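You operate a simulated robot arm through the tools that you are given. There is no shell and no other tool. Be economical: measure what you need, move in short steps, check, and stop when the job is done.

You run a simulated two-armed robot. Do the job below in one go: nothing can be reset, and whatever is moved stays where it is left.

Task
Brush the grit off the mat with the brush from the white drawer.
Fine: pass the brush to your other hand first; put it back and shut the drawer. What is to be rubbed or washed off counts as gone when no trace of it is left.

It is judged by the outcome, as a careful person would: the job done as asked, and still so three seconds after it is handed in. It fails if anything else is knocked over, pushed out of place, dropped, spilled or broken.

Robot
Two 6-joint arms with two-finger parallel grippers on one trunk, on a base that drives. Base frame: it is fixed to the floor where the robot stands at the start and does not move with it; the origin is under the middle of the robot, x ahead of it, y to its left, z up. Lengths are in m, angles in degrees, forces in N, time in s.
The left shoulder is at the start at [0.06, 0.187, 1.047], the right one opposite. With the tool pointing down near the work surface each hand reaches from about 0.1 to 0.58 m from the robot's upright axis, wherever it stands, measured 20 degrees to its own side. Places, roughly: grit [0.6, -0.5, 0.8]; inside of the white drawer of the long table [0.6, 0, 0.6]; white drawer of the long table [0.6, 0, 0.6]. Payload 1.57 kg a hand.
The TCP of each hand is the grasp point between the finger pads, 0.03 m short of the fingertips. In the tool frame z runs along the fingers and y along their closing line. The gripper opens to 0.11 m. The fingers are 0.024 m wide and 0.012 m thick; the gripper's body (0.048 by 0.112 m) begins 0.078 m behind the TCP.
Orientation is told as [roll, pitch, yaw] about the base's x, y, z axes, in that order, counted from this pose: with the fingers straight down and closing along the base's y, the tool's x points along the base's -x, its y along +y and its z along -z.

Tools
- The arms move only by the tool nudge_tool. It takes "left_increments", "right_increments" or both (then of equal length, played together; a hand with none holds still); each is a list of rows, each a list of 7 numbers: the gripper command, from -1 (fully open) to 1 (shut), values between in proportion, then the shift along the base's x, y, z in units of 250 mm (1.0 is 250 mm), then the turn, a rotation vector about the base's x, y, z in units of 180 degrees (1.0 is 180 degrees). In form: [[fingers, dx, dy, dz, ax, ay, az], ...]. A call has 1 to 12 rows; each row is the pose to reach, as a shift and turn from the pose commanded when the call began. A call with a number of a shift or a turn outside -1 to 1 is refused whole. Rows are played at 5 a second. More than 0.05 m and 8.6 degrees between two rows, or a gripper value outside its range, and nothing of the call is played. A pose out of reach is approached as far as the arm can. The call stops where the force on the tool passes 40 N (or 10 N more than at its start, if that is more) or the arm is blocked; 0.2 s more then pass. The fingers move at their own pace (about 0.153 m/s each) and stop on an object; they squeeze with about 27 N. The grip force told is the motor's: it shows also when the fingers shut on nothing. Time passes only in rows, and 0.2 s behind the last, so rows that repeat a pose let the fingers close. The reply holds the time, the measured pose of the TCP, the force on the tool along the base axes, the opening and the grip force, in the units named above and with some noise, with the torque about the TCP (base axes, N m) and any sound that the robot's microphone picked up, and new pictures: "show" is both (left out), scene, wrist or none (wrist: the cameras of the hands that moved).
- Cameras (640 x 400 px; columns grow to the right, rows downward): "scene" is now at [-0.0006, -0.0176, 1.5758]; the picture's right is [-0.18, -0.98, -0.00], its down [-0.89, 0.16, -0.43] and it looks along [0.42, -0.08, -0.90] (base axes); focal length 270 px, centre (320, 200). "left" rides on the left gripper at [0.07, -0.016, -0.141] in its tool frame; the picture's right is [0.23, 0.97, 0.00], its down [-0.86, 0.20, -0.48] and it looks along [-0.47, 0.11, 0.88] (tool axes); focal length 222 px, centre (320, 200). "right" rides on the right gripper at [0.07, 0.016, -0.141] in its tool frame; the picture's right is [-0.23, 0.97, 0.00], its down [-0.86, -0.20, -0.48] and it looks along [-0.47, -0.11, 0.88] (tool axes); focal length 222 px, centre (320, 200). There is no depth. A picture from a camera that has moved, and an enlarged one, comes with that camera's place and axes in the base frame and with its lens. The place of the scene camera against the robot may be out by one fixed shift of up to 0.012 m in any direction.
- slide_trunk(by): slides the trunk up (or, below 0, down) by that many m; the arms and the scene camera ride with it, the base frame stays. It gives what a move gives, with no picture.
- drive_base(legs): drives the robot by 1 to 6 legs, each [ahead, left, turn to the left] in m, m and degrees, along the robot's own axes; the way and the turn of a leg run together, so that a leg with both is an arc; at most 1.5 m and 180 degrees a leg. The arms and the cameras ride along, it lands a little off, and it stops where it bumps. It gives what a move gives, and a new picture of the scene camera.
- turn_head(pan, tilt): turns the head with the scene camera to pan (to the left, within 86 degrees either way) and tilt (down, from -29 to 69), counted from straight ahead of the robot. It gives what a move gives, and a new picture of the scene camera.
- enlarge(camera, box): a new picture of the part [left, top, right, bottom] of that camera's present view, enlarged. No time passes.
- close_job(): hands the job in; it is judged then, once.

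Work in short steps. Places have to be worked out from the pictures, the camera data and where the tool is seen: move nearer, look again, correct. Check each grasp and each placing, and mend what went wrong. You have 120 turns and 260 pictures in all, those below and enlarged ones among them. Open the grippers and draw the arms clear of the work before you hand the job in, unless the task says otherwise; then end with one line.

The tools are called after "Emit:" as name(argument=value, ...) on one line, values as JSON. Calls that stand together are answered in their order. nudge_tool: Moves the arms, as the interface text tells. Its arguments: {"type":"object","properties":{"left_increments":{"type":"array","items":{"type":"array","items":{"type":"number"}}},"right_increments":{"type":"array","items":{"type":"array","items":{"type":"number"}}},"show":{"type":"string","enum":["both","scene","wrist","none"]}},"required":[]} The other tools are called the same way: slide_trunk (by) slides the trunk up or down; drive_base (legs) drives the base; turn_head (pan, tilt) turns the head that bears the scene camera; enlarge (camera, box) takes an enlarged picture of a part of a camera's view; close_job () hands the job in.

At the start:

```text
time: 0.0
left_eef_pos: [0.3994, -0.0744, 1.0566]
left_tcp_rot: [-0.1, 0.0, -0.1]
left_force: [-0.2, -0.1, 0.5]
left_moment: [0.01, 0.01, -0.01]
left_grip_width: 0.1101
left_gripper_force: 0.1
right_eef_pos: [0.2827, -0.3753, 1.022]
right_tcp_rot: [0.0, 0.1, 0.0]
right_force: [0.5, 0.6, -0.4]
right_moment: [0.01, 0.02, 0.01]
right_grip_width: 0.11
right_gripper_force: 0.1
trunk travel left (down, up): [-0.675, 0.315]
robot x, y, heading: [0.0003, 0.0006, -0.1]
head pan, tilt: [-10.1, 64.5]
```

scene: 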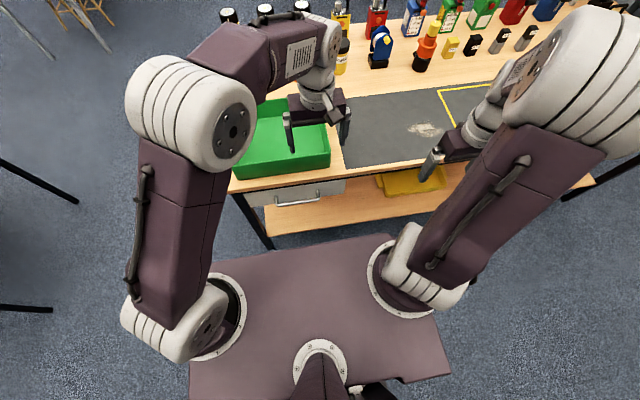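
right: 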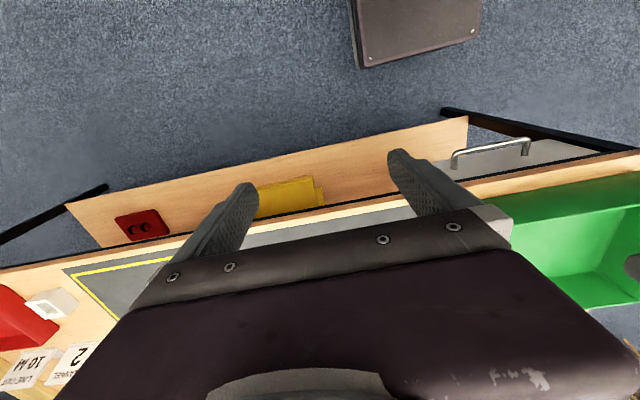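
left: 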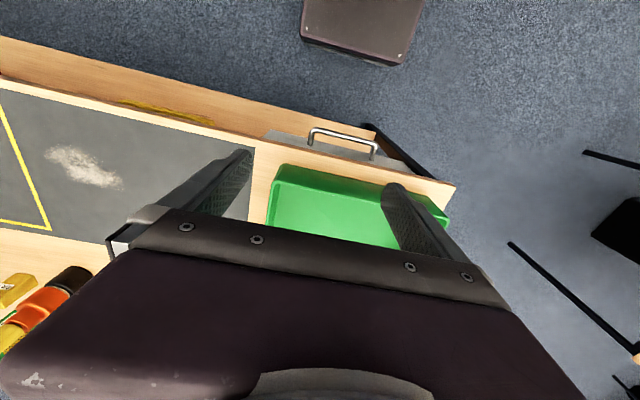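

The arms hide part of the bench. I'll take closer looks at the drawer and mat regions.

Emit:
enlarge(camera="scene", box=[220, 80, 380, 240])

Emit:
enlarge(camera="scene", box=[340, 60, 600, 220])

```text
2.50 times, centred on (300, 160) of scene
camera zoom: at [-0.0006, -0.0176, 1.5758], right [-0.18, -0.98, 0.0], down [-0.89, 0.16, -0.43], along [0.42, -0.08, -0.9], focal length 674 px, centre (370, 300)
```

zoom: 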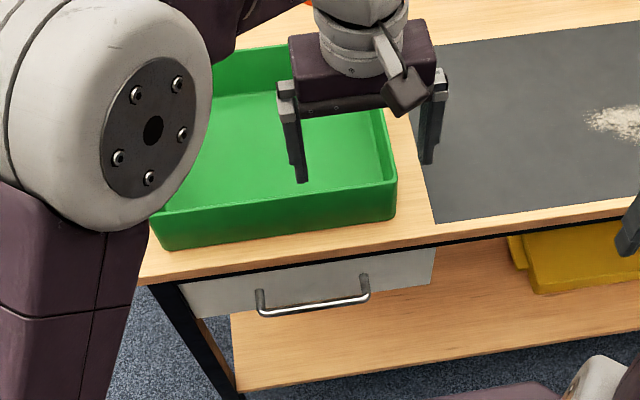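

```text
2.46 times, centred on (470, 140) of scene
camera zoom: at [-0.0006, -0.0176, 1.5758], right [-0.18, -0.98, 0.0], down [-0.89, 0.16, -0.43], along [0.42, -0.08, -0.9], focal length 664 px, centre (-49, 348)
```

zoom: 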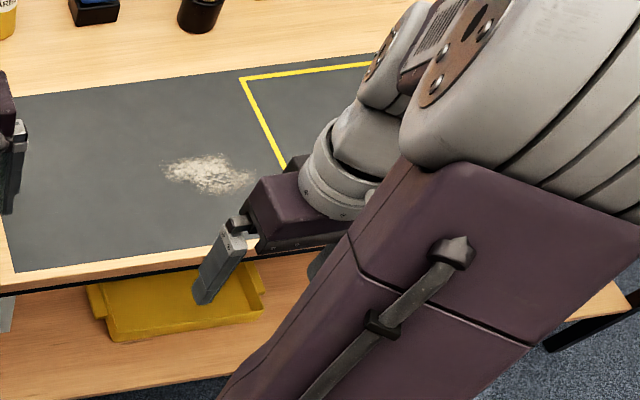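

The triangulation of scene and wrist views suggests the tabletop is nearer z≈0.77 with the handle at about (0.43, -0.01, 0.67). I'll turn the left hand by -90° yaw in the air above so that it can later grip the bar, and look.

Emit:
nudge_tool(left_increments=[[-1, -0.03, 0.03, 0, 0, 0, -0.0455], [-1, -0.06, 0.06, 0, 0, 0, -0.091], [-1, -0.1, 0.09, 0, 0, 0, -0.1364], [-1, -0.14, 0.12, 0, 0, 0, -0.1818], [-1, -0.18, 0.15, 0, 0, 0, -0.2273], [-1, -0.22, 0.18, 0, 0, 0, -0.2727], [-1, -0.26, 0.21, 0, 0, 0, -0.3182], [-1, -0.3, 0.24, 0, 0, 0, -0.3636], [-1, -0.34, 0.27, 0, 0, 0, -0.4091], [-1, -0.38, 0.3, 0, 0, 0, -0.4545], [-1, -0.4, 0.3, 0, 0, 0, -0.5]])

```text
time: 2.4
left_eef_pos: [0.3, 0.0007, 1.0552]
left_tcp_rot: [-0.1, 0.1, -90.2]
left_force: [0.1, 0.3, -0.2]
left_moment: [-0.02, 0.0, -0.02]
left_grip_width: 0.1098
left_gripper_force: 0.1
right_eef_pos: [0.2818, -0.3738, 1.0221]
right_tcp_rot: [0.0, 0.0, 0.0]
right_force: [0.6, 0.4, 0.5]
right_moment: [0.02, -0.02, 0.01]
right_grip_width: 0.1098
right_gripper_force: 0.0
trunk travel left (down, up): [-0.675, 0.315]
robot x, y, heading: [0.001, 0.0002, -0.1]
head pan, tilt: [-10.1, 64.5]
camera scene: at [-0.0007, -0.0177, 1.5758], right [-0.18, -0.98, 0.0], down [-0.89, 0.16, -0.43], along [0.42, -0.08, -0.9], focal length 270 px, centre (320, 200)
camera left: at [0.2832, 0.0691, 1.1964], right [0.97, 0.22, 0.0], down [0.2, -0.86, 0.48], along [0.11, -0.47, -0.88], focal length 222 px, centre (320, 200)
```

scene: 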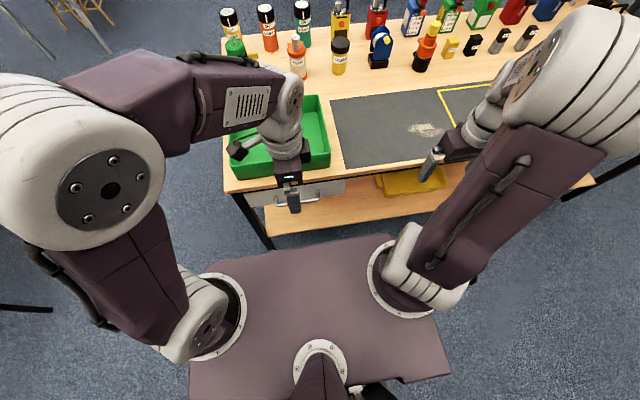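
left: 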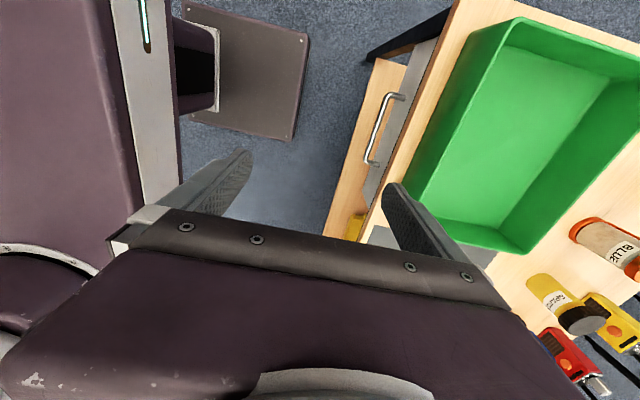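

The handle shows clearly from the wrist camera. I'll back the base up 0.12 m to have room to pull the drawer, then tilt the hand.

Emit:
drive_base(legs=[[-0.12, 0, 0]])

Emit:
nudge_tool(left_increments=[[-1, 0.0, 0, -0.1, 0, -0.04, 0], [-1, 0.03, 0, -0.2, 0, -0.08, 0], [-1, 0.06, 0, -0.3, 0, -0.12, 0], [-1, 0.1, 0, -0.4, 0, -0.16, 0], [-1, 0.14, 0, -0.5, 0, -0.2, 0], [-1, 0.18, 0, -0.6, 0, -0.24, 0], [-1, 0.22, 0, -0.7, 0, -0.28, 0], [-1, 0.26, 0, -0.8, 0, -0.3, 0], [-1, 0.3, 0, -0.9, 0, -0.3, 0]])

```text
time: 3.6
left_eef_pos: [0.1811, 0.0005, 1.0564]
left_tcp_rot: [-0.1, 0.0, -89.9]
left_force: [0.0, 0.6, 0.2]
left_moment: [-0.02, 0.01, -0.03]
left_grip_width: 0.1102
left_gripper_force: 0.0
right_eef_pos: [0.1652, -0.3729, 1.0217]
right_tcp_rot: [0.1, 0.0, 0.1]
right_force: [-0.2, -0.9, 0.3]
right_moment: [-0.04, 0.03, 0.03]
right_grip_width: 0.1101
right_gripper_force: 0.0
trunk travel left (down, up): [-0.675, 0.315]
robot x, y, heading: [-0.1227, -0.0011, 0.3]
head pan, tilt: [-10.1, 64.5]
camera scene: at [-0.1185, -0.0178, 1.5758], right [-0.17, -0.98, 0.0], down [-0.89, 0.16, -0.43], along [0.42, -0.07, -0.9], focal length 270 px, centre (320, 200)
```

scene: 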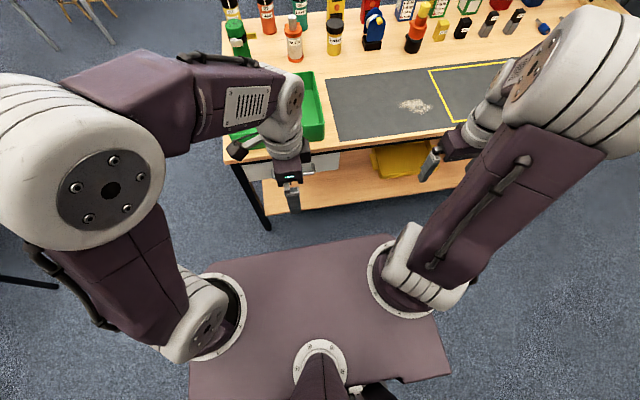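

```text
time: 5.4
left_eef_pos: [0.2717, -0.036, 0.93]
left_tcp_rot: [57.6, -9.9, -89.2]
left_force: [0.3, 0.4, 0.7]
left_moment: [-0.03, 0.02, -0.01]
left_grip_width: 0.1099
left_gripper_force: 0.0
right_eef_pos: [0.1653, -0.3738, 1.0212]
right_tcp_rot: [0.0, 0.1, 0.2]
right_force: [-0.1, 0.5, 0.0]
right_moment: [0.0, 0.06, -0.01]
right_grip_width: 0.1098
right_gripper_force: 0.0
trunk travel left (down, up): [-0.675, 0.315]
robot x, y, heading: [-0.1169, -0.0006, -0.0]
head pan, tilt: [-10.1, 64.5]
stopped in row 8 (left hand): the arm was blocked; the commanded pose is now the measured one
camera scene: at [-0.1189, -0.0184, 1.5758], right [-0.17, -0.98, 0.0], down [-0.89, 0.16, -0.43], along [0.42, -0.07, -0.9], focal length 270 px, centre (320, 200)
camera left: at [0.1422, 0.0415, 0.9787], right [0.52, 0.37, 0.77], down [-0.28, -0.77, 0.57], along [0.81, -0.51, -0.29], focal length 222 px, centre (320, 200)
```

scene: 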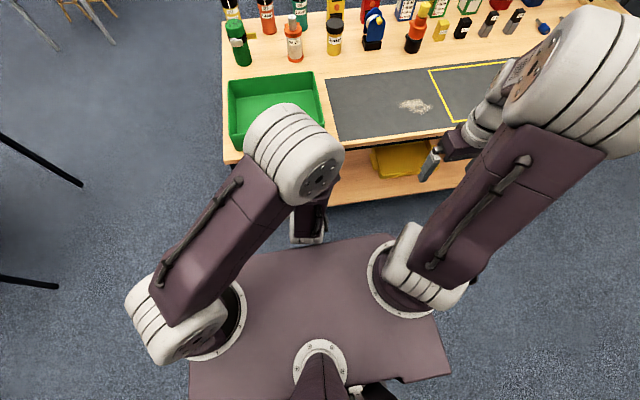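
left: 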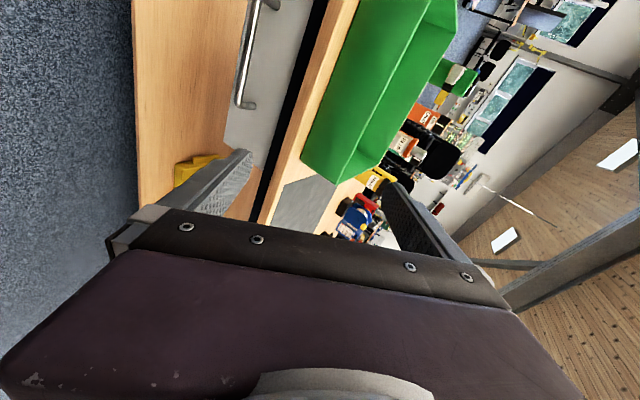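

The hand tilted to ~58° though it stalled at its limit; the handle triangulates at about x 0.445, y -0.085…0.075, z 0.65. I'll go down to a pre-grasp in front of the bar and take out the small roll.

Emit:
nudge_tool(left_increments=[[-0.09, 0.05, 0.02, -0.12, 0.008, 0, 0], [-0.09, 0.1, 0.04, -0.24, 0.016, 0, 0], [-0.09, 0.15, 0.06, -0.36, 0.024, 0, 0], [-0.09, 0.2, 0.08, -0.48, 0.032, 0, 0], [-0.09, 0.24, 0.09, -0.6, 0.04, 0, 0], [-0.09, 0.28, 0.105, -0.72, 0.048, 0, 0], [-0.09, 0.32, 0.124, -0.84, 0.054, 0, 0], [-0.09, 0.34, 0.124, -0.908, 0.054, 0, 0]])

```text
time: 7.2
left_eef_pos: [0.355, -0.0037, 0.7032]
left_tcp_rot: [57.8, -0.2, -89.1]
left_force: [-0.2, 0.2, 0.3]
left_moment: [-0.02, 0.01, 0.01]
left_grip_width: 0.0597
left_gripper_force: 0.0
right_eef_pos: [0.1641, -0.3741, 1.0219]
right_tcp_rot: [0.0, 0.0, 0.1]
right_force: [0.3, -0.3, 1.2]
right_moment: [0.0, -0.01, 0.0]
right_grip_width: 0.11
right_gripper_force: 0.0
trunk travel left (down, up): [-0.675, 0.315]
robot x, y, heading: [-0.1208, 0.0006, 0.4]
head pan, tilt: [-10.1, 64.5]
camera scene: at [-0.1195, -0.0178, 1.5758], right [-0.17, -0.98, 0.0], down [-0.89, 0.16, -0.43], along [0.42, -0.07, -0.9], focal length 270 px, centre (320, 200)
camera left: at [0.2261, 0.0634, 0.7637], right [0.52, 0.24, 0.82], down [-0.29, -0.86, 0.43], along [0.81, -0.45, -0.37], focal length 222 px, centre (320, 200)
```

scene: 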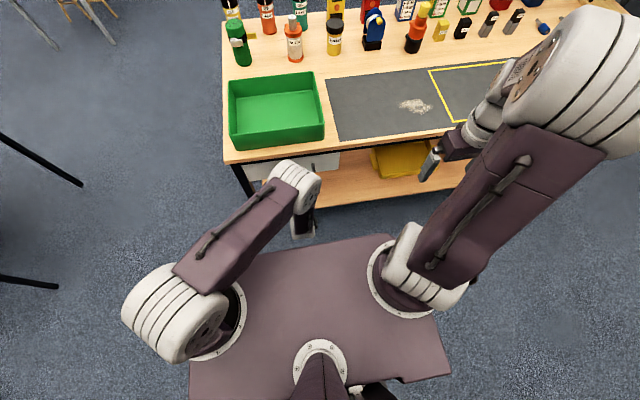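
left: 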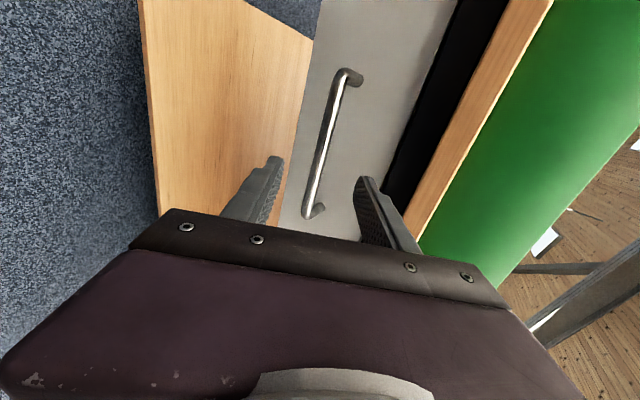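

The bar is precisely fixed at (0.447, -0.085…0.076, 0.649) with ~3 cm standoff. I'll tilt the hand to ~78°, narrow the fingers, and approach it straddling above and below.

Emit:
nudge_tool(left_increments=[[0.18, 0, 0, -0.06, 0, -0.037, 0], [0.18, 0, 0, -0.12, 0, -0.074, 0], [0.18, 0.05, 0, -0.18, 0, -0.111, 0], [0.18, 0.12, 0, -0.195, 0, -0.111, 0]], show="wrist")

```text
time: 8.2
left_eef_pos: [0.3822, -0.0001, 0.6488]
left_tcp_rot: [77.6, -0.3, -89.1]
left_force: [0.8, -0.1, -0.2]
left_moment: [0.0, -0.04, -0.03]
left_grip_width: 0.045
left_gripper_force: 0.1
right_eef_pos: [0.1664, -0.3738, 1.0226]
right_tcp_rot: [0.0, 0.0, 0.2]
right_force: [-0.1, -0.4, 0.0]
right_moment: [-0.02, -0.01, -0.01]
right_grip_width: 0.1101
right_gripper_force: 0.0
trunk travel left (down, up): [-0.675, 0.315]
robot x, y, heading: [-0.121, 0.002, 0.1]
head pan, tilt: [-10.1, 64.5]
camera left: at [0.2397, 0.0666, 0.6625], right [0.21, 0.24, 0.95], down [-0.41, -0.86, 0.3], along [0.89, -0.45, -0.08], focal length 222 px, centre (320, 200)
```

left: 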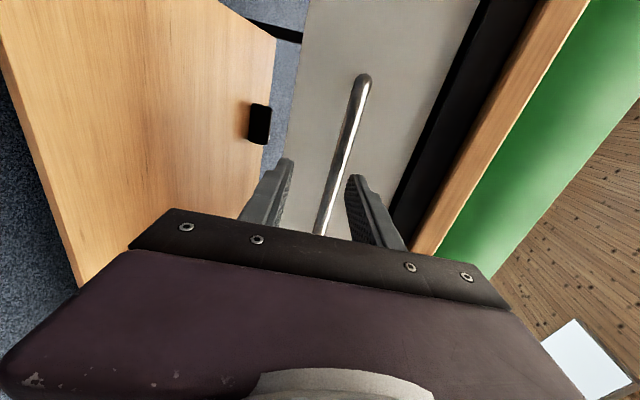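

Bar lies between the fingers. Forward 5 cm, then close.

Emit:
nudge_tool(left_increments=[[0.18, 0.1, 0, 0, 0, 0, 0], [0.18, 0.2, 0, 0, 0, 0, 0], [0.9, 0.2, 0, 0, 0, 0, 0], [1, 0.2, 0, 0, 0, 0, 0], [1, 0.2, 0, 0, 0, 0, 0]], show="wrist")

```text
time: 9.4
left_eef_pos: [0.4319, -0.0031, 0.6536]
left_tcp_rot: [77.2, -0.3, -89.4]
left_force: [-6.4, 1.5, -25.2]
left_moment: [0.78, 0.04, -0.14]
left_grip_width: 0.0141
left_gripper_force: 30.2
left hand out of reach, approached as far as the arm can: row 2, 3, 4, 5
right_eef_pos: [0.1654, -0.3724, 1.0217]
right_tcp_rot: [0.0, 0.1, 0.2]
right_force: [0.0, 0.0, 0.2]
right_moment: [0.0, 0.03, -0.04]
right_grip_width: 0.1101
right_gripper_force: 0.1
trunk travel left (down, up): [-0.675, 0.315]
robot x, y, heading: [-0.1194, 0.0004, 0.3]
head pan, tilt: [-10.1, 64.5]
camera left: at [0.2894, 0.0643, 0.6687], right [0.21, 0.24, 0.95], down [-0.41, -0.86, 0.31], along [0.89, -0.46, -0.09], focal length 222 px, centre (320, 200)
```

left: 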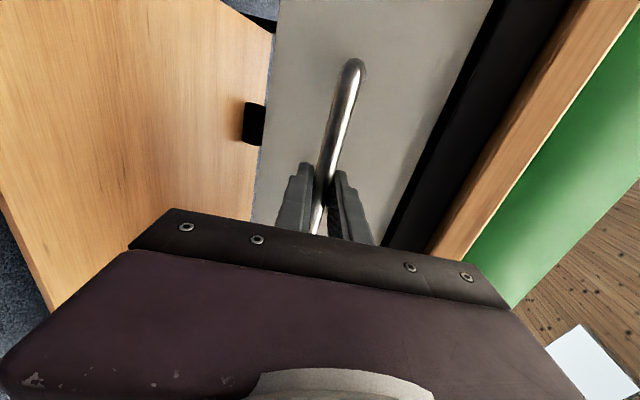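

Gripped the bar. The hand is pulling up slightly; I'll ease down 3 mm and pull back.

Emit:
nudge_tool(left_increments=[[1, 0, 0, -0.012, 0, 0, 0], [1, -0.08, 0, -0.012, 0, 0, 0], [1, -0.16, 0, -0.012, 0, 0, 0], [1, -0.24, 0, -0.012, 0, 0, 0], [1, -0.32, 0, -0.012, 0, 0, 0]])

```text
time: 10.4
left_eef_pos: [0.4011, -0.0045, 0.6537]
left_tcp_rot: [79.2, -0.9, -88.3]
left_force: [-0.7, 15.2, 15.3]
left_moment: [0.58, 0.01, -0.85]
left_grip_width: 0.0142
left_gripper_force: 30.4
left hand out of reach, approached as far as the arm can: row 2, 3, 4, 5
right_eef_pos: [0.1648, -0.3727, 1.0221]
right_tcp_rot: [0.0, -0.1, 0.3]
right_force: [-0.2, -0.2, -1.1]
right_moment: [0.01, 0.03, 0.03]
right_grip_width: 0.1099
right_gripper_force: 0.0
trunk travel left (down, up): [-0.675, 0.315]
robot x, y, heading: [-0.1184, -0.0016, 0.4]
head pan, tilt: [-10.1, 64.5]
stopped in row 5 (left hand): the force on the tool passed its limit (the readings are from after the stop); the commanded pose is now the measured one
camera scene: at [-0.1208, -0.0175, 1.5759], right [-0.17, -0.99, 0.0], down [-0.89, 0.15, -0.43], along [0.42, -0.07, -0.9], focal length 270 px, centre (320, 200)
camera left: at [0.257, 0.0606, 0.663], right [0.17, 0.25, 0.95], down [-0.41, -0.86, 0.3], along [0.9, -0.44, -0.05], focal length 222 px, centre (320, 200)
```

scene: 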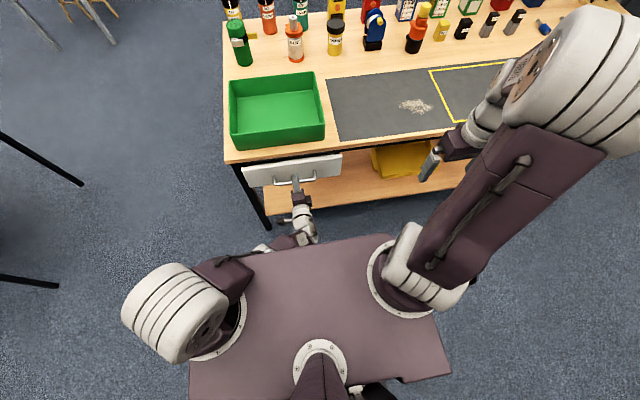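
left: 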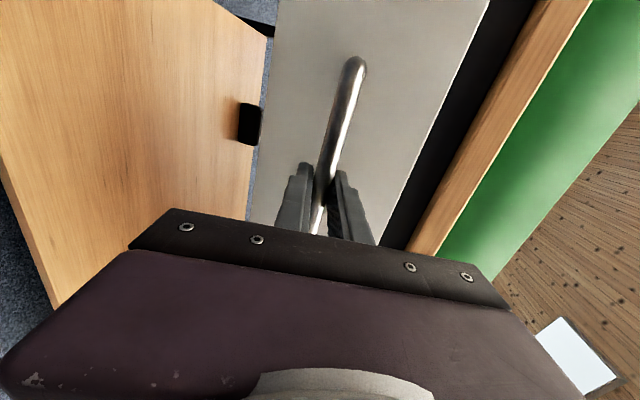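

The drawer has started to come out (3 cm), but the arm is at its reach limit for backing up; I'll pull by driving the base backwards.

Emit:
drive_base(legs=[[-0.1, 0, 0]])

```text
time: 11.6
left_eef_pos: [0.2982, -0.0032, 0.6543]
left_tcp_rot: [79.2, -1.0, -88.3]
left_force: [0.8, 24.5, 17.6]
left_moment: [0.7, -0.11, 0.25]
left_grip_width: 0.0143
left_gripper_force: 30.9
right_eef_pos: [0.0641, -0.3704, 1.0239]
right_tcp_rot: [-0.2, -0.1, 0.3]
right_force: [0.1, 1.0, 0.1]
right_moment: [0.01, -0.01, 0.02]
right_grip_width: 0.1098
right_gripper_force: 0.1
trunk travel left (down, up): [-0.675, 0.315]
robot x, y, heading: [-0.2199, -0.0032, 0.2]
head pan, tilt: [-10.1, 64.5]
camera scene: at [-0.2219, -0.0141, 1.5759], right [-0.17, -0.99, 0.0], down [-0.89, 0.15, -0.43], along [0.43, -0.08, -0.9], focal length 270 px, centre (320, 200)
```

scene: 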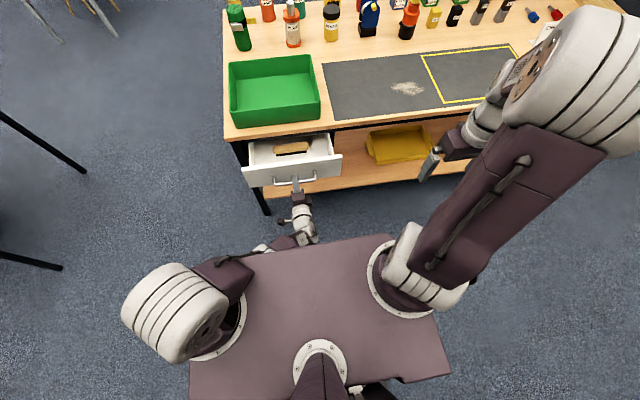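

The drawer opens; a wooden brush is visible. Pull another 10 cm.

Emit:
drive_base(legs=[[-0.1, 0, 0]])

Emit:
enlarge(camera="scene", box=[220, 80, 380, 220])

```text
time: 12.7
left_eef_pos: [0.1995, -0.0023, 0.6533]
left_tcp_rot: [79.3, -1.1, -88.1]
left_force: [1.3, 20.9, 12.3]
left_moment: [0.73, -0.1, 0.36]
left_grip_width: 0.0144
left_gripper_force: 30.4
right_eef_pos: [-0.0344, -0.3701, 1.0234]
right_tcp_rot: [-0.1, -0.1, 0.3]
right_force: [0.4, 0.0, -0.6]
right_moment: [0.01, -0.05, -0.01]
right_grip_width: 0.11
right_gripper_force: 0.1
trunk travel left (down, up): [-0.675, 0.315]
robot x, y, heading: [-0.3157, -0.0034, 0.2]
head pan, tilt: [-10.1, 64.5]
camera scene: at [-0.3206, -0.0153, 1.5758], right [-0.17, -0.99, 0.0], down [-0.89, 0.15, -0.43], along [0.43, -0.07, -0.9], focal length 270 px, centre (320, 200)
```

scene: 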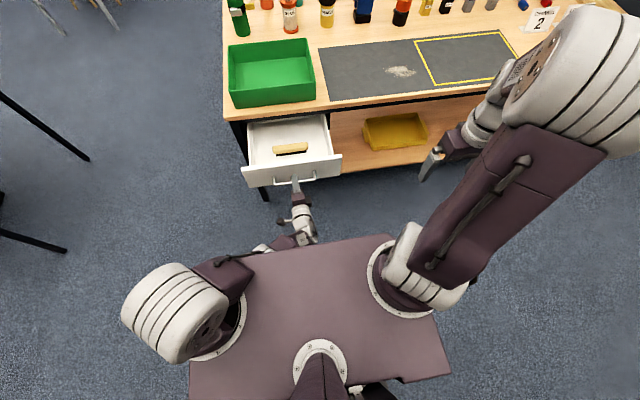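

```text
2.86 times, centred on (300, 150) of scene
camera zoom: at [-0.3206, -0.0153, 1.5758], right [-0.17, -0.99, 0.0], down [-0.89, 0.15, -0.43], along [0.43, -0.07, -0.9], focal length 771 px, centre (377, 343)
```

zoom: 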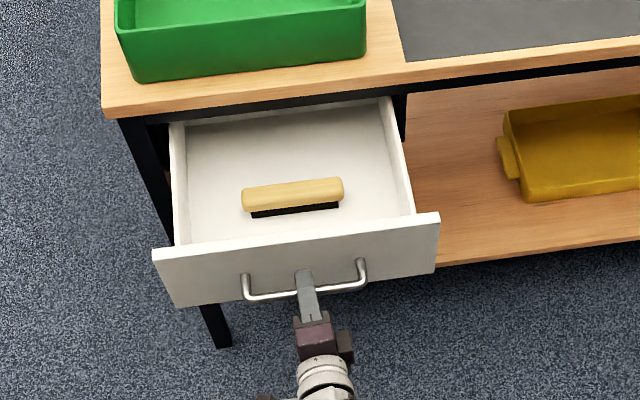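

The brush lies bristles-down along y with ample access. I'll open the fingers and back the base off to clear the handle.

Emit:
nudge_tool(left_increments=[[0.18, 0, 0, 0, 0, 0, 0], [0.18, 0, 0, 0, 0, 0, 0], [0.1, 0, 0, 0, 0, 0, 0]], show="none")

Emit:
drive_base(legs=[[-0.08, 0, 0]])

```text
time: 13.5
left_eef_pos: [0.2033, -0.0028, 0.653]
left_tcp_rot: [79.2, -1.0, -88.2]
left_force: [0.9, 0.6, 0.3]
left_moment: [-0.01, -0.05, -0.03]
left_grip_width: 0.0494
left_gripper_force: 0.0
right_eef_pos: [-0.0327, -0.3722, 1.0219]
right_tcp_rot: [0.0, -0.1, 0.3]
right_force: [-0.2, 0.2, 0.3]
right_moment: [0.05, 0.02, 0.0]
right_grip_width: 0.1101
right_gripper_force: 0.0
trunk travel left (down, up): [-0.675, 0.315]
robot x, y, heading: [-0.3144, 0.0001, 0.1]
head pan, tilt: [-10.1, 64.5]
```

```text
time: 14.6
left_eef_pos: [0.1224, -0.0037, 0.654]
left_tcp_rot: [79.2, -0.9, -88.1]
left_force: [0.0, -0.8, -1.1]
left_moment: [0.01, 0.02, 0.0]
left_grip_width: 0.0496
left_gripper_force: 0.0
right_eef_pos: [-0.1131, -0.3727, 1.0234]
right_tcp_rot: [0.0, 0.1, 0.4]
right_force: [0.0, 0.3, -0.1]
right_moment: [0.01, 0.0, 0.0]
right_grip_width: 0.1096
right_gripper_force: 0.1
trunk travel left (down, up): [-0.675, 0.315]
robot x, y, heading: [-0.3956, -0.001, 0.5]
head pan, tilt: [-10.1, 64.5]
camera scene: at [-0.3986, -0.0188, 1.5758], right [-0.17, -0.99, 0.0], down [-0.89, 0.15, -0.43], along [0.42, -0.07, -0.9], focal length 270 px, centre (320, 200)
```

scene: 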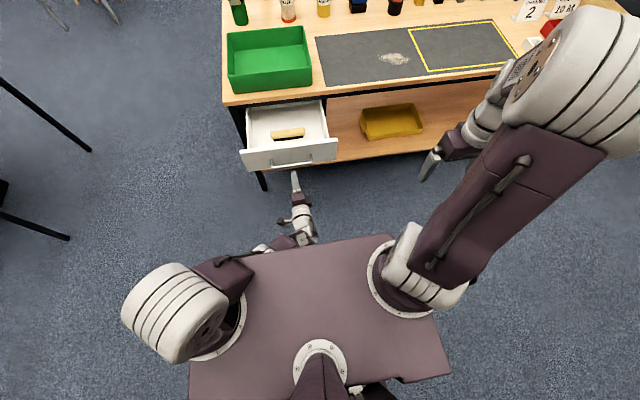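

The drawer stays open. I'll lift the left hand and turn it to point straight down.

Emit:
nudge_tool(left_increments=[[0.1, 0, 0, 0.1, 0, 0.03, 0], [0, 0, 0, 0.2, 0, 0.07, 0], [-0.1, 0, 0, 0.3, 0, 0.11, 0], [-0.2, 0, 0, 0.4, 0, 0.155, 0], [-0.2, 0, 0, 0.5, 0, 0.2, 0], [-0.2, 0, 0, 0.6, 0, 0.245, 0], [-0.2, 0, 0, 0.7, 0, 0.29, 0], [-0.2, 0, 0, 0.8, 0, 0.335, 0], [-0.2, 0, 0, 0.9, 0, 0.38, 0], [-0.2, 0, 0, 1.0, 0, 0.42, 0], [-0.2, 0, 0, 1.0, 0, 0.44, 0]])

```text
time: 17.0
left_eef_pos: [0.1235, -0.0033, 0.908]
left_tcp_rot: [-0.1, 1.7, -88.8]
left_force: [0.1, 0.0, -0.2]
left_moment: [-0.03, 0.0, 0.04]
left_grip_width: 0.0659
left_gripper_force: 0.0
left hand out of reach, approached as far as the arm can: row 1, 2, 3, 4, 5, 6
right_eef_pos: [-0.1116, -0.3725, 1.0228]
right_tcp_rot: [-0.1, 0.0, 0.4]
right_force: [0.0, 0.2, -0.6]
right_moment: [-0.04, -0.01, 0.0]
right_grip_width: 0.1099
right_gripper_force: 0.1
trunk travel left (down, up): [-0.675, 0.315]
robot x, y, heading: [-0.3984, -0.0006, 0.6]
head pan, tilt: [-10.1, 64.5]
camera scene: at [-0.3969, -0.0171, 1.5758], right [-0.17, -0.99, 0.0], down [-0.89, 0.15, -0.43], along [0.42, -0.07, -0.9], focal length 270 px, centre (320, 200)
camera left: at [0.1063, 0.0621, 1.0499], right [0.97, 0.25, 0.0], down [0.22, -0.86, 0.45], along [0.12, -0.44, -0.89], focal length 222 px, centre (320, 200)
```

scene: 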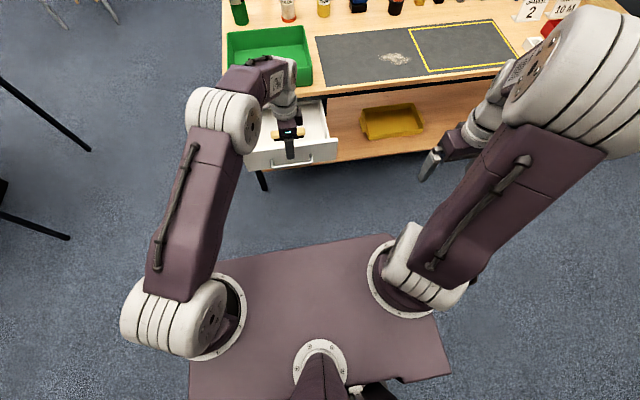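
left: 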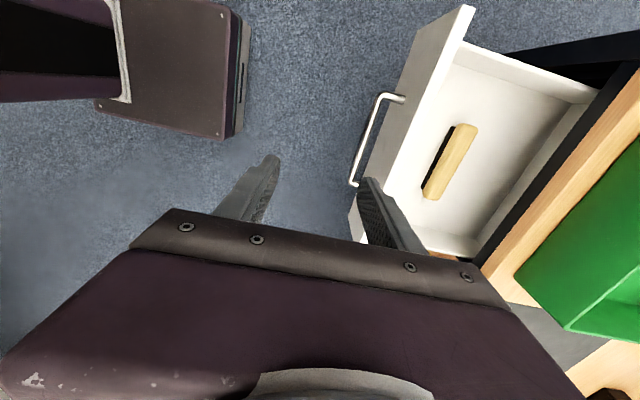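

Brush at about (0.385, 0, 0.63). Drive forward 0.26 m so the hand is above the drawer.

Emit:
drive_base(legs=[[0.26, 0, -0.5]])

Emit:
nudge_tool(left_increments=[[-0.2, 0, 0, -0.1, 0, 0, 0], [-0.2, 0, 0, -0.2, 0, 0, 0], [-0.2, 0, 0, -0.3, 0, 0, 0]])

```text
time: 18.9
left_eef_pos: [0.3878, -0.0081, 0.9074]
left_tcp_rot: [-0.1, 1.7, -89.3]
left_force: [0.4, -0.4, -0.7]
left_moment: [0.01, 0.02, -0.01]
left_grip_width: 0.066
left_gripper_force: 0.0
right_eef_pos: [0.1489, -0.3751, 1.0217]
right_tcp_rot: [0.1, -0.1, -0.1]
right_force: [0.1, 0.5, -0.5]
right_moment: [0.0, 0.02, 0.04]
right_grip_width: 0.1098
right_gripper_force: 0.1
trunk travel left (down, up): [-0.675, 0.315]
robot x, y, heading: [-0.1327, 0.0001, -0.2]
head pan, tilt: [-10.1, 64.5]
camera scene: at [-0.1334, -0.0181, 1.5758], right [-0.18, -0.98, 0.0], down [-0.89, 0.16, -0.43], along [0.42, -0.08, -0.9], focal length 270 px, centre (320, 200)
```

scene: 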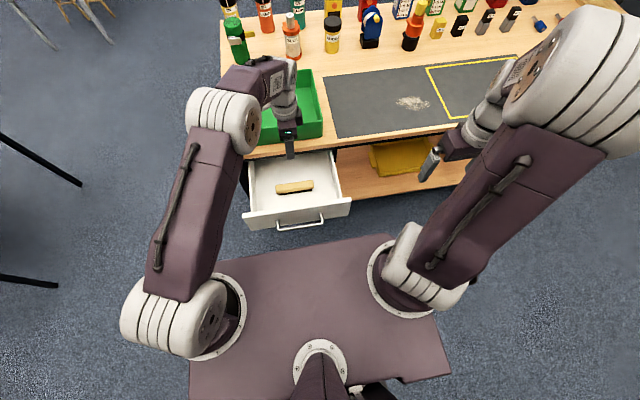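

```text
time: 19.7
left_eef_pos: [0.3895, -0.0074, 0.8322]
left_tcp_rot: [0.0, 1.7, -89.4]
left_force: [0.9, -0.3, 0.5]
left_moment: [0.01, -0.02, -0.01]
left_grip_width: 0.0661
left_gripper_force: 0.0
right_eef_pos: [0.1496, -0.3754, 1.0217]
right_tcp_rot: [0.0, 0.0, -0.1]
right_force: [-0.9, 0.0, 0.3]
right_moment: [0.0, 0.0, -0.03]
right_grip_width: 0.1102
right_gripper_force: 0.0
trunk travel left (down, up): [-0.675, 0.315]
robot x, y, heading: [-0.1321, 0.0001, -0.3]
head pan, tilt: [-10.1, 64.5]
camera scene: at [-0.1321, -0.0182, 1.5758], right [-0.18, -0.98, 0.0], down [-0.89, 0.16, -0.43], along [0.42, -0.08, -0.9], focal length 270 px, centre (320, 200)
camera left: at [0.3719, 0.057, 0.9746], right [0.97, 0.24, 0.01], down [0.21, -0.87, 0.45], along [0.11, -0.44, -0.89], focal length 222 px, centre (320, 200)
```

scene: 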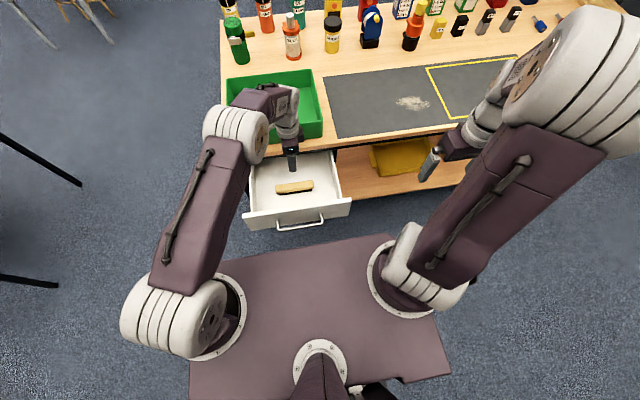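
left: 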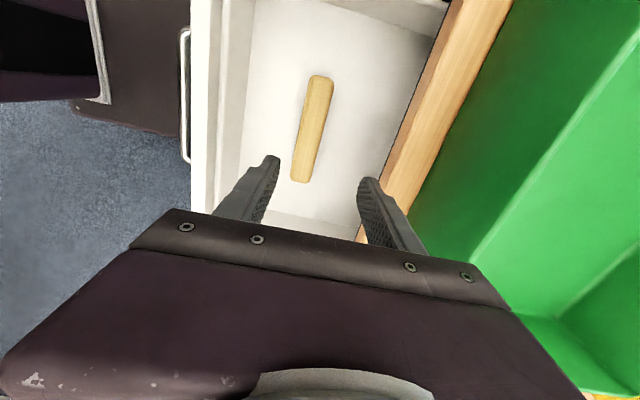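

Brush ends at y≈0.066 and -0.081, x≈0.372, top z≈0.64. I'll come down over its left part (y≈0.037), leaving the right part for the other hand.

Emit:
nudge_tool(left_increments=[[-0.2, -0.035, 0.09, -0.1, -0.009, 0, 0], [-0.2, -0.07, 0.178, -0.2, -0.009, 0, 0], [-0.2, -0.07, 0.178, -0.35, -0.009, 0, 0], [-0.2, -0.07, 0.178, -0.5, -0.009, 0, 0], [-0.2, -0.07, 0.178, -0.6, -0.009, 0, 0], [-0.2, -0.07, 0.178, -0.689, -0.009, 0, 0]])

```text
time: 21.1
left_eef_pos: [0.3709, 0.036, 0.6591]
left_tcp_rot: [0.1, 0.1, -89.4]
left_force: [0.4, 0.0, -0.2]
left_moment: [0.02, -0.01, -0.01]
left_grip_width: 0.0659
left_gripper_force: 0.1
right_eef_pos: [0.1504, -0.375, 1.0218]
right_tcp_rot: [0.0, 0.1, -0.2]
right_force: [-0.2, 0.7, -0.5]
right_moment: [0.01, 0.01, 0.0]
right_grip_width: 0.1099
right_gripper_force: 0.0
trunk travel left (down, up): [-0.675, 0.315]
robot x, y, heading: [-0.1315, -0.0023, -0.3]
head pan, tilt: [-10.1, 64.5]
camera scene: at [-0.1322, -0.018, 1.5758], right [-0.18, -0.98, 0.0], down [-0.89, 0.16, -0.43], along [0.42, -0.08, -0.9], focal length 270 px, centre (320, 200)
camera left: at [0.3547, 0.1051, 0.8001], right [0.97, 0.24, 0.0], down [0.21, -0.85, 0.48], along [0.11, -0.46, -0.88], focal length 222 px, centre (320, 200)
```

scene: 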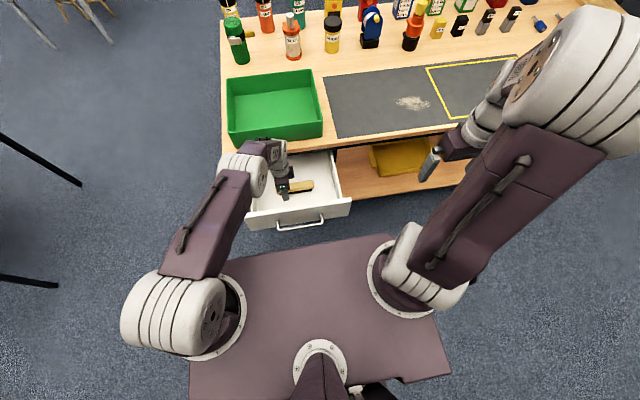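
left: 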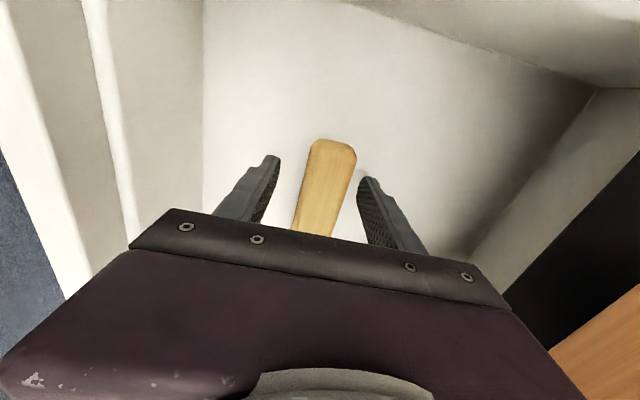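

Aligned, the brush is centred between the fingers. Lower 2 cm and look.

Emit:
nudge_tool(left_increments=[[-0.2, 0, 0, -0.03, 0, 0, 0], [-0.2, 0, 0, -0.055, 0, 0, 0], [-0.2, 0, 0, -0.08, 0, 0, 0]], show="wrist")

Emit:
enlarge(camera="scene", box=[240, 130, 360, 230])

```text
time: 21.8
left_eef_pos: [0.3757, 0.0365, 0.6485]
left_tcp_rot: [0.5, -0.1, -89.4]
left_force: [-0.9, 5.7, 25.8]
left_moment: [0.14, 1.12, -0.22]
left_grip_width: 0.0671
left_gripper_force: 0.5
right_eef_pos: [0.1477, -0.3741, 1.0232]
right_tcp_rot: [0.0, 0.0, -0.1]
right_force: [0.5, -0.2, -0.8]
right_moment: [0.0, 0.04, -0.04]
right_grip_width: 0.1097
right_gripper_force: 0.0
trunk travel left (down, up): [-0.675, 0.315]
robot x, y, heading: [-0.1316, 0.0014, -0.1]
head pan, tilt: [-10.1, 64.5]
stopped in row 3 (left hand): the force on the tool passed its limit (the readings are from after the stop); the commanded pose is now the measured one
camera left: at [0.3566, 0.1052, 0.7891], right [0.97, 0.24, 0.01], down [0.2, -0.85, 0.48], along [0.12, -0.46, -0.88], focal length 222 px, centre (320, 200)
```

left: 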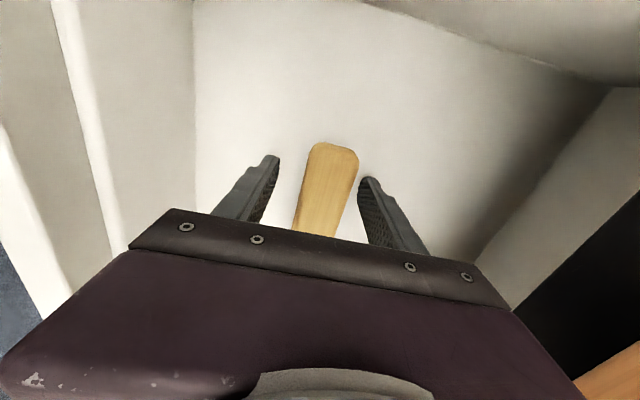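

```text
4.00 times, centred on (300, 180) of scene
camera zoom: at [-0.1354, -0.0177, 1.576], right [-0.18, -0.98, 0.0], down [-0.89, 0.16, -0.43], along [0.42, -0.08, -0.9], focal length 1079 px, centre (400, 280)
```

zoom: 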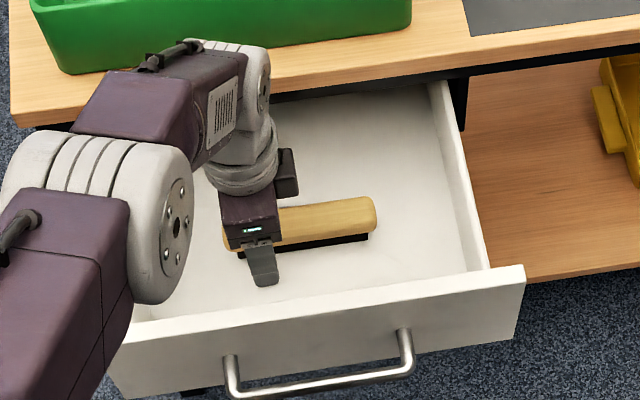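

The fingertips touched the drawer floor (z≈0.618). Raise 1 cm so they hold the wooden block and close.

Emit:
nudge_tool(left_increments=[[-0.2, -0.012, 0, 0.04, 0, 0, 0], [0.3, -0.012, 0, 0.04, 0, 0, 0], [0.7, -0.012, 0, 0.04, 0, 0, 0], [1, -0.012, 0, 0.04, 0, 0, 0], [1, -0.012, 0, 0.04, 0, 0, 0]], show="wrist")

```text
time: 23.0
left_eef_pos: [0.3724, 0.0359, 0.655]
left_tcp_rot: [0.2, 0.1, -89.3]
left_force: [0.0, -0.2, 0.3]
left_moment: [0.07, 0.01, -0.01]
left_grip_width: 0.0336
left_gripper_force: 27.3
right_eef_pos: [0.1502, -0.3747, 1.0231]
right_tcp_rot: [0.0, 0.0, -0.1]
right_force: [-1.3, -0.9, 0.5]
right_moment: [0.03, 0.01, 0.02]
right_grip_width: 0.1103
right_gripper_force: 0.0
trunk travel left (down, up): [-0.675, 0.315]
robot x, y, heading: [-0.1328, -0.0014, -0.2]
head pan, tilt: [-10.1, 64.5]
camera left: at [0.3542, 0.1046, 0.7965], right [0.97, 0.24, 0.01], down [0.21, -0.85, 0.48], along [0.12, -0.46, -0.88], focal length 222 px, centre (320, 200)
```

left: 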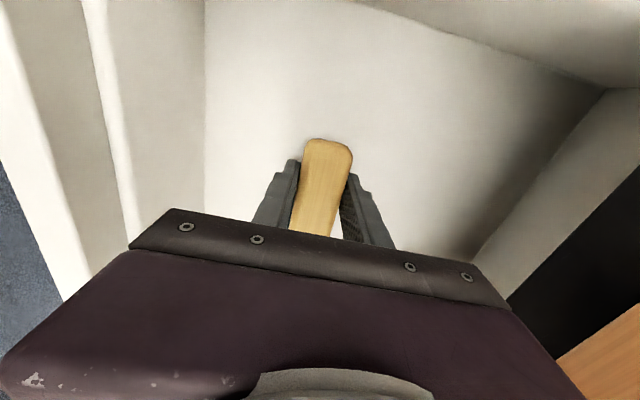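

Gripped (34 mm). Lift the brush out while turning the right hand +90° and bringing it near.

Emit:
nudge_tool(left_increments=[[1, 0, 0, 0.06, 0, 0, 0], [1, 0, 0, 0.15, 0, 0, 0], [1, 0, 0, 0.25, 0, 0, 0], [1, 0, 0, 0.35, 0, 0, 0], [1, 0, 0, 0.45, 0, 0, 0], [1, 0, 0, 0.55, 0, 0, 0], [1, -0.03, 0, 0.65, 0, 0, 0], [1, -0.06, 0, 0.75, 0, 0, 0], [1, -0.1, 0, 0.85, 0, 0, 0], [1, -0.14, 0, 0.95, 0, 0, 0], [1, -0.16, 0, 1.0, 0, 0, 0]], right_increments=[[-1, 0.06, 0.04, 0, 0, 0, 0.0455], [-1, 0.12, 0.08, 0, 0, 0, 0.091], [-1, 0.18, 0.13, 0, 0, 0, 0.1364], [-1, 0.25, 0.18, 0, 0, 0, 0.1818], [-1, 0.32, 0.23, 0, 0, 0, 0.2273], [-1, 0.38, 0.28, 0, 0, 0, 0.2727], [-1, 0.45, 0.32, 0, 0, 0, 0.3182], [-1, 0.52, 0.36, 0, 0, 0, 0.3636], [-1, 0.59, 0.41, 0, 0, 0, 0.4091], [-1, 0.66, 0.46, 0, 0, 0, 0.4545], [-1, 0.72, 0.5, 0, 0, 0, 0.5]])

```text
time: 25.4
left_eef_pos: [0.3317, 0.0362, 0.9056]
left_tcp_rot: [0.3, 0.1, -89.4]
left_force: [0.8, -0.4, -1.3]
left_moment: [0.07, -0.02, -0.02]
left_grip_width: 0.0336
left_gripper_force: 26.8
right_eef_pos: [0.3314, -0.2499, 1.0221]
right_tcp_rot: [0.0, 0.0, 90.0]
right_force: [0.2, 0.5, -0.2]
right_moment: [0.01, 0.03, -0.01]
right_grip_width: 0.1098
right_gripper_force: 0.0
trunk travel left (down, up): [-0.675, 0.315]
robot x, y, heading: [-0.1339, 0.0002, 0.0]
head pan, tilt: [-10.1, 64.5]
camera scene: at [-0.132, -0.0177, 1.5757], right [-0.18, -0.98, 0.0], down [-0.89, 0.16, -0.43], along [0.42, -0.08, -0.9], focal length 270 px, centre (320, 200)
camera right: at [0.3154, -0.3194, 1.1649], right [-0.97, 0.23, 0.0], down [0.2, 0.86, 0.48], along [0.11, 0.47, -0.88], focal length 222 px, centre (320, 200)
camera left: at [0.3139, 0.1051, 1.0463], right [0.97, 0.24, 0.0], down [0.21, -0.85, 0.48], along [0.12, -0.46, -0.88], focal length 222 px, centre (320, 200)
```

scene: 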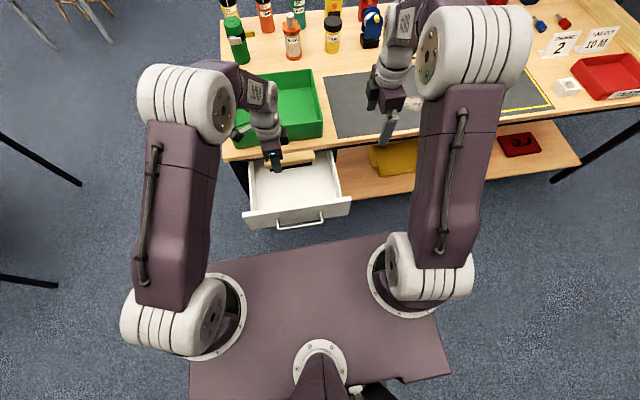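
right: 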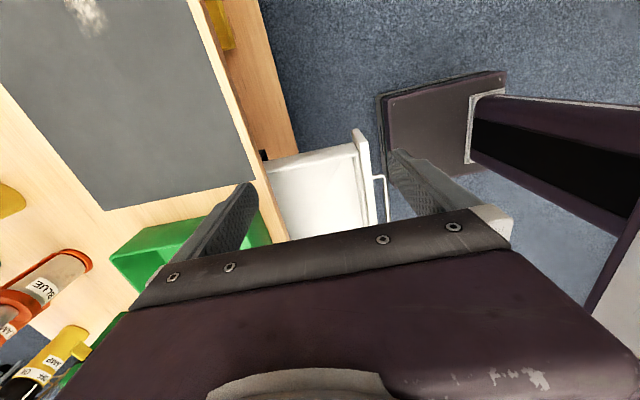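
left: 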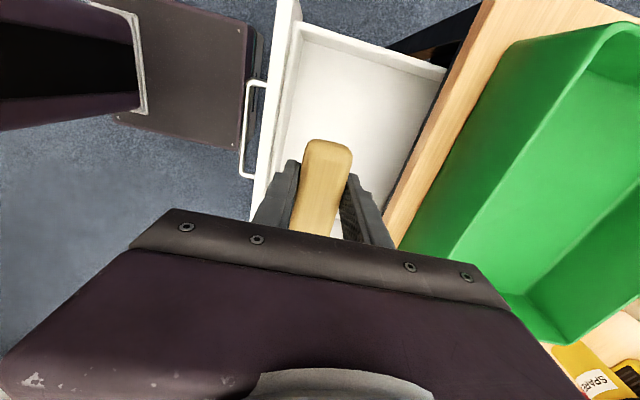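

Now tilt the right hand 20° and bring it to just above the brush's middle.

Emit:
nudge_tool(right_increments=[[-0.27, 0, 0.12, 0, 0.037, 0, 0], [-0.27, 0, 0.24, 0, 0.074, 0, 0], [-0.27, 0, 0.36, 0, 0.111, 0, 0], [-0.27, 0, 0.5, -0.02, 0.111, 0, 0], [-0.27, 0, 0.64, -0.04, 0.111, 0, 0], [-0.27, 0, 0.76, -0.06, 0.111, 0, 0]])

```text
time: 26.8
left_eef_pos: [0.3314, 0.0365, 0.904]
left_tcp_rot: [0.2, 0.0, -89.4]
left_force: [-0.6, -0.9, -0.8]
left_moment: [0.02, 0.03, 0.01]
left_grip_width: 0.0336
left_gripper_force: 26.3
right_eef_pos: [0.3298, -0.0572, 1.0072]
right_tcp_rot: [0.0, -20.0, 89.8]
right_force: [0.8, -0.9, 0.6]
right_moment: [0.02, 0.02, -0.01]
right_grip_width: 0.0696
right_gripper_force: 0.0
trunk travel left (down, up): [-0.675, 0.315]
robot x, y, heading: [-0.1314, -0.0017, -0.1]
head pan, tilt: [-10.1, 64.5]
camera scene: at [-0.1322, -0.017, 1.5758], right [-0.18, -0.98, 0.0], down [-0.89, 0.16, -0.43], along [0.42, -0.08, -0.9], focal length 270 px, centre (320, 200)
camera right: at [0.3137, -0.1706, 1.1181], right [-0.97, 0.22, 0.08], down [0.2, 0.64, 0.74], along [0.11, 0.74, -0.67], focal length 222 px, centre (320, 200)
```

scene: 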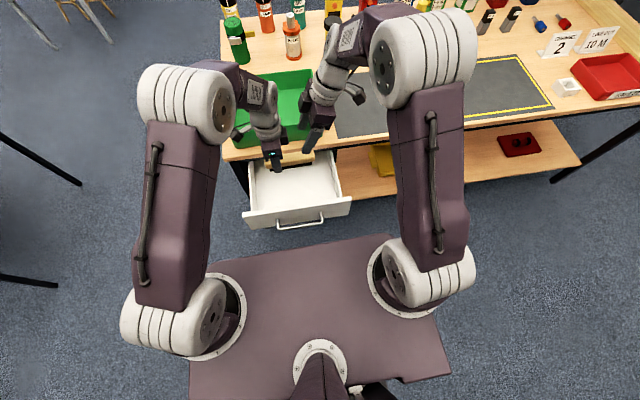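
right: 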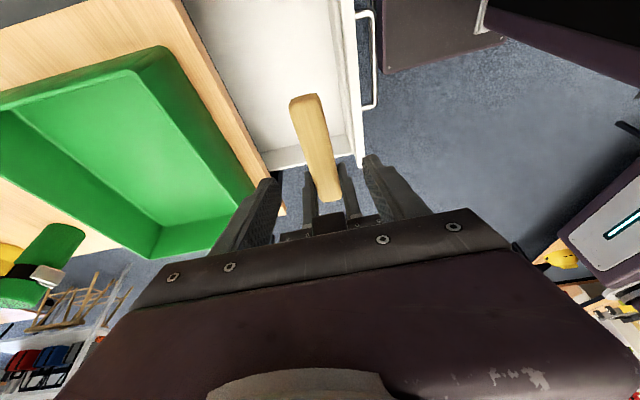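

The brush end and middle line up with the right fingers. Descend along the tool axis onto the block.

Emit:
nudge_tool(right_increments=[[-0.27, 0.004, 0.035, -0.08, 0, 0, 0], [-0.27, 0.004, 0.07, -0.16, 0, 0, 0], [-0.27, 0.004, 0.105, -0.24, 0, 0, 0], [-0.27, 0.004, 0.14, -0.33, 0, 0, 0], [-0.27, 0.004, 0.175, -0.4, 0, 0, 0]])

Emit:
enlarge(camera="scene", box=[240, 100, 380, 200])

```text
time: 28.1
left_eef_pos: [0.3303, 0.0413, 0.9028]
left_tcp_rot: [-0.2, 0.5, -89.3]
left_force: [0.3, 0.8, -0.8]
left_moment: [-0.09, -0.01, 0.01]
left_grip_width: 0.0334
left_gripper_force: 26.4
right_eef_pos: [0.3327, -0.0198, 0.9087]
right_tcp_rot: [0.0, -19.9, 89.7]
right_force: [1.0, -1.0, -1.6]
right_moment: [0.09, -0.01, 0.01]
right_grip_width: 0.0699
right_gripper_force: 0.1
trunk travel left (down, up): [-0.675, 0.315]
robot x, y, heading: [-0.1342, -0.0018, 0.2]
head pan, tilt: [-10.1, 64.5]
stopped in row 5 (left hand): the force on the tool passed its limit (the readings are from after the stop); the commanded pose is now the measured one
camera scene: at [-0.1323, -0.0179, 1.5758], right [-0.18, -0.98, 0.0], down [-0.89, 0.16, -0.43], along [0.42, -0.08, -0.9], focal length 270 px, centre (320, 200)
camera right: at [0.316, -0.1336, 1.0197], right [-0.97, 0.22, 0.08], down [0.2, 0.64, 0.74], along [0.11, 0.74, -0.67], focal length 222 px, centre (320, 200)
```

scene: 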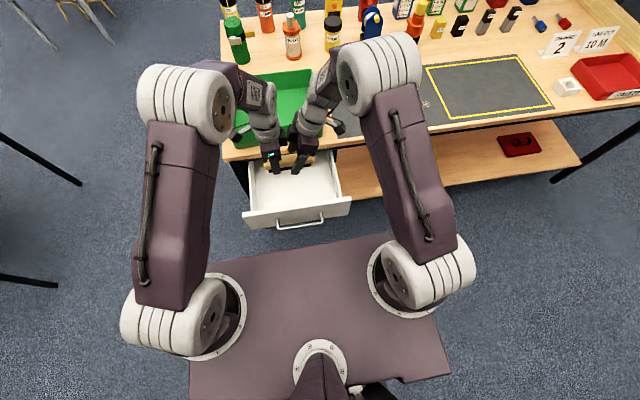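
right: 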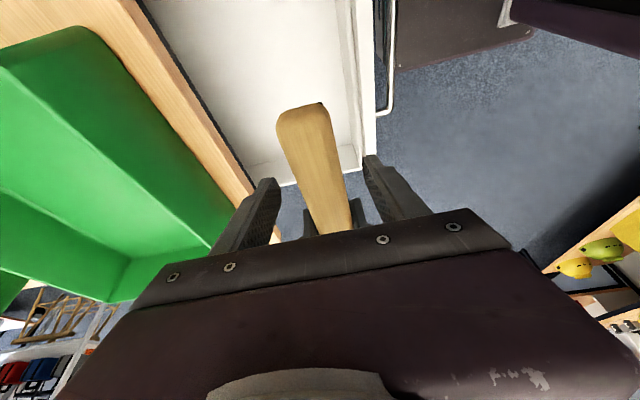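

```text
4.00 times, centred on (310, 150) of scene
camera zoom: at [-0.1323, -0.0179, 1.5758], right [-0.18, -0.98, 0.0], down [-0.89, 0.16, -0.43], along [0.42, -0.08, -0.9], focal length 1079 px, centre (360, 400)
```

zoom: 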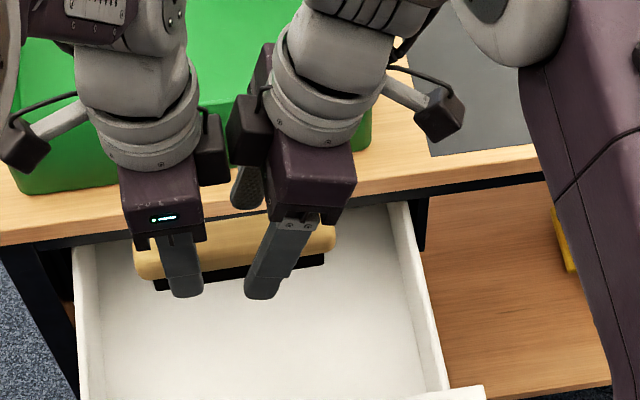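

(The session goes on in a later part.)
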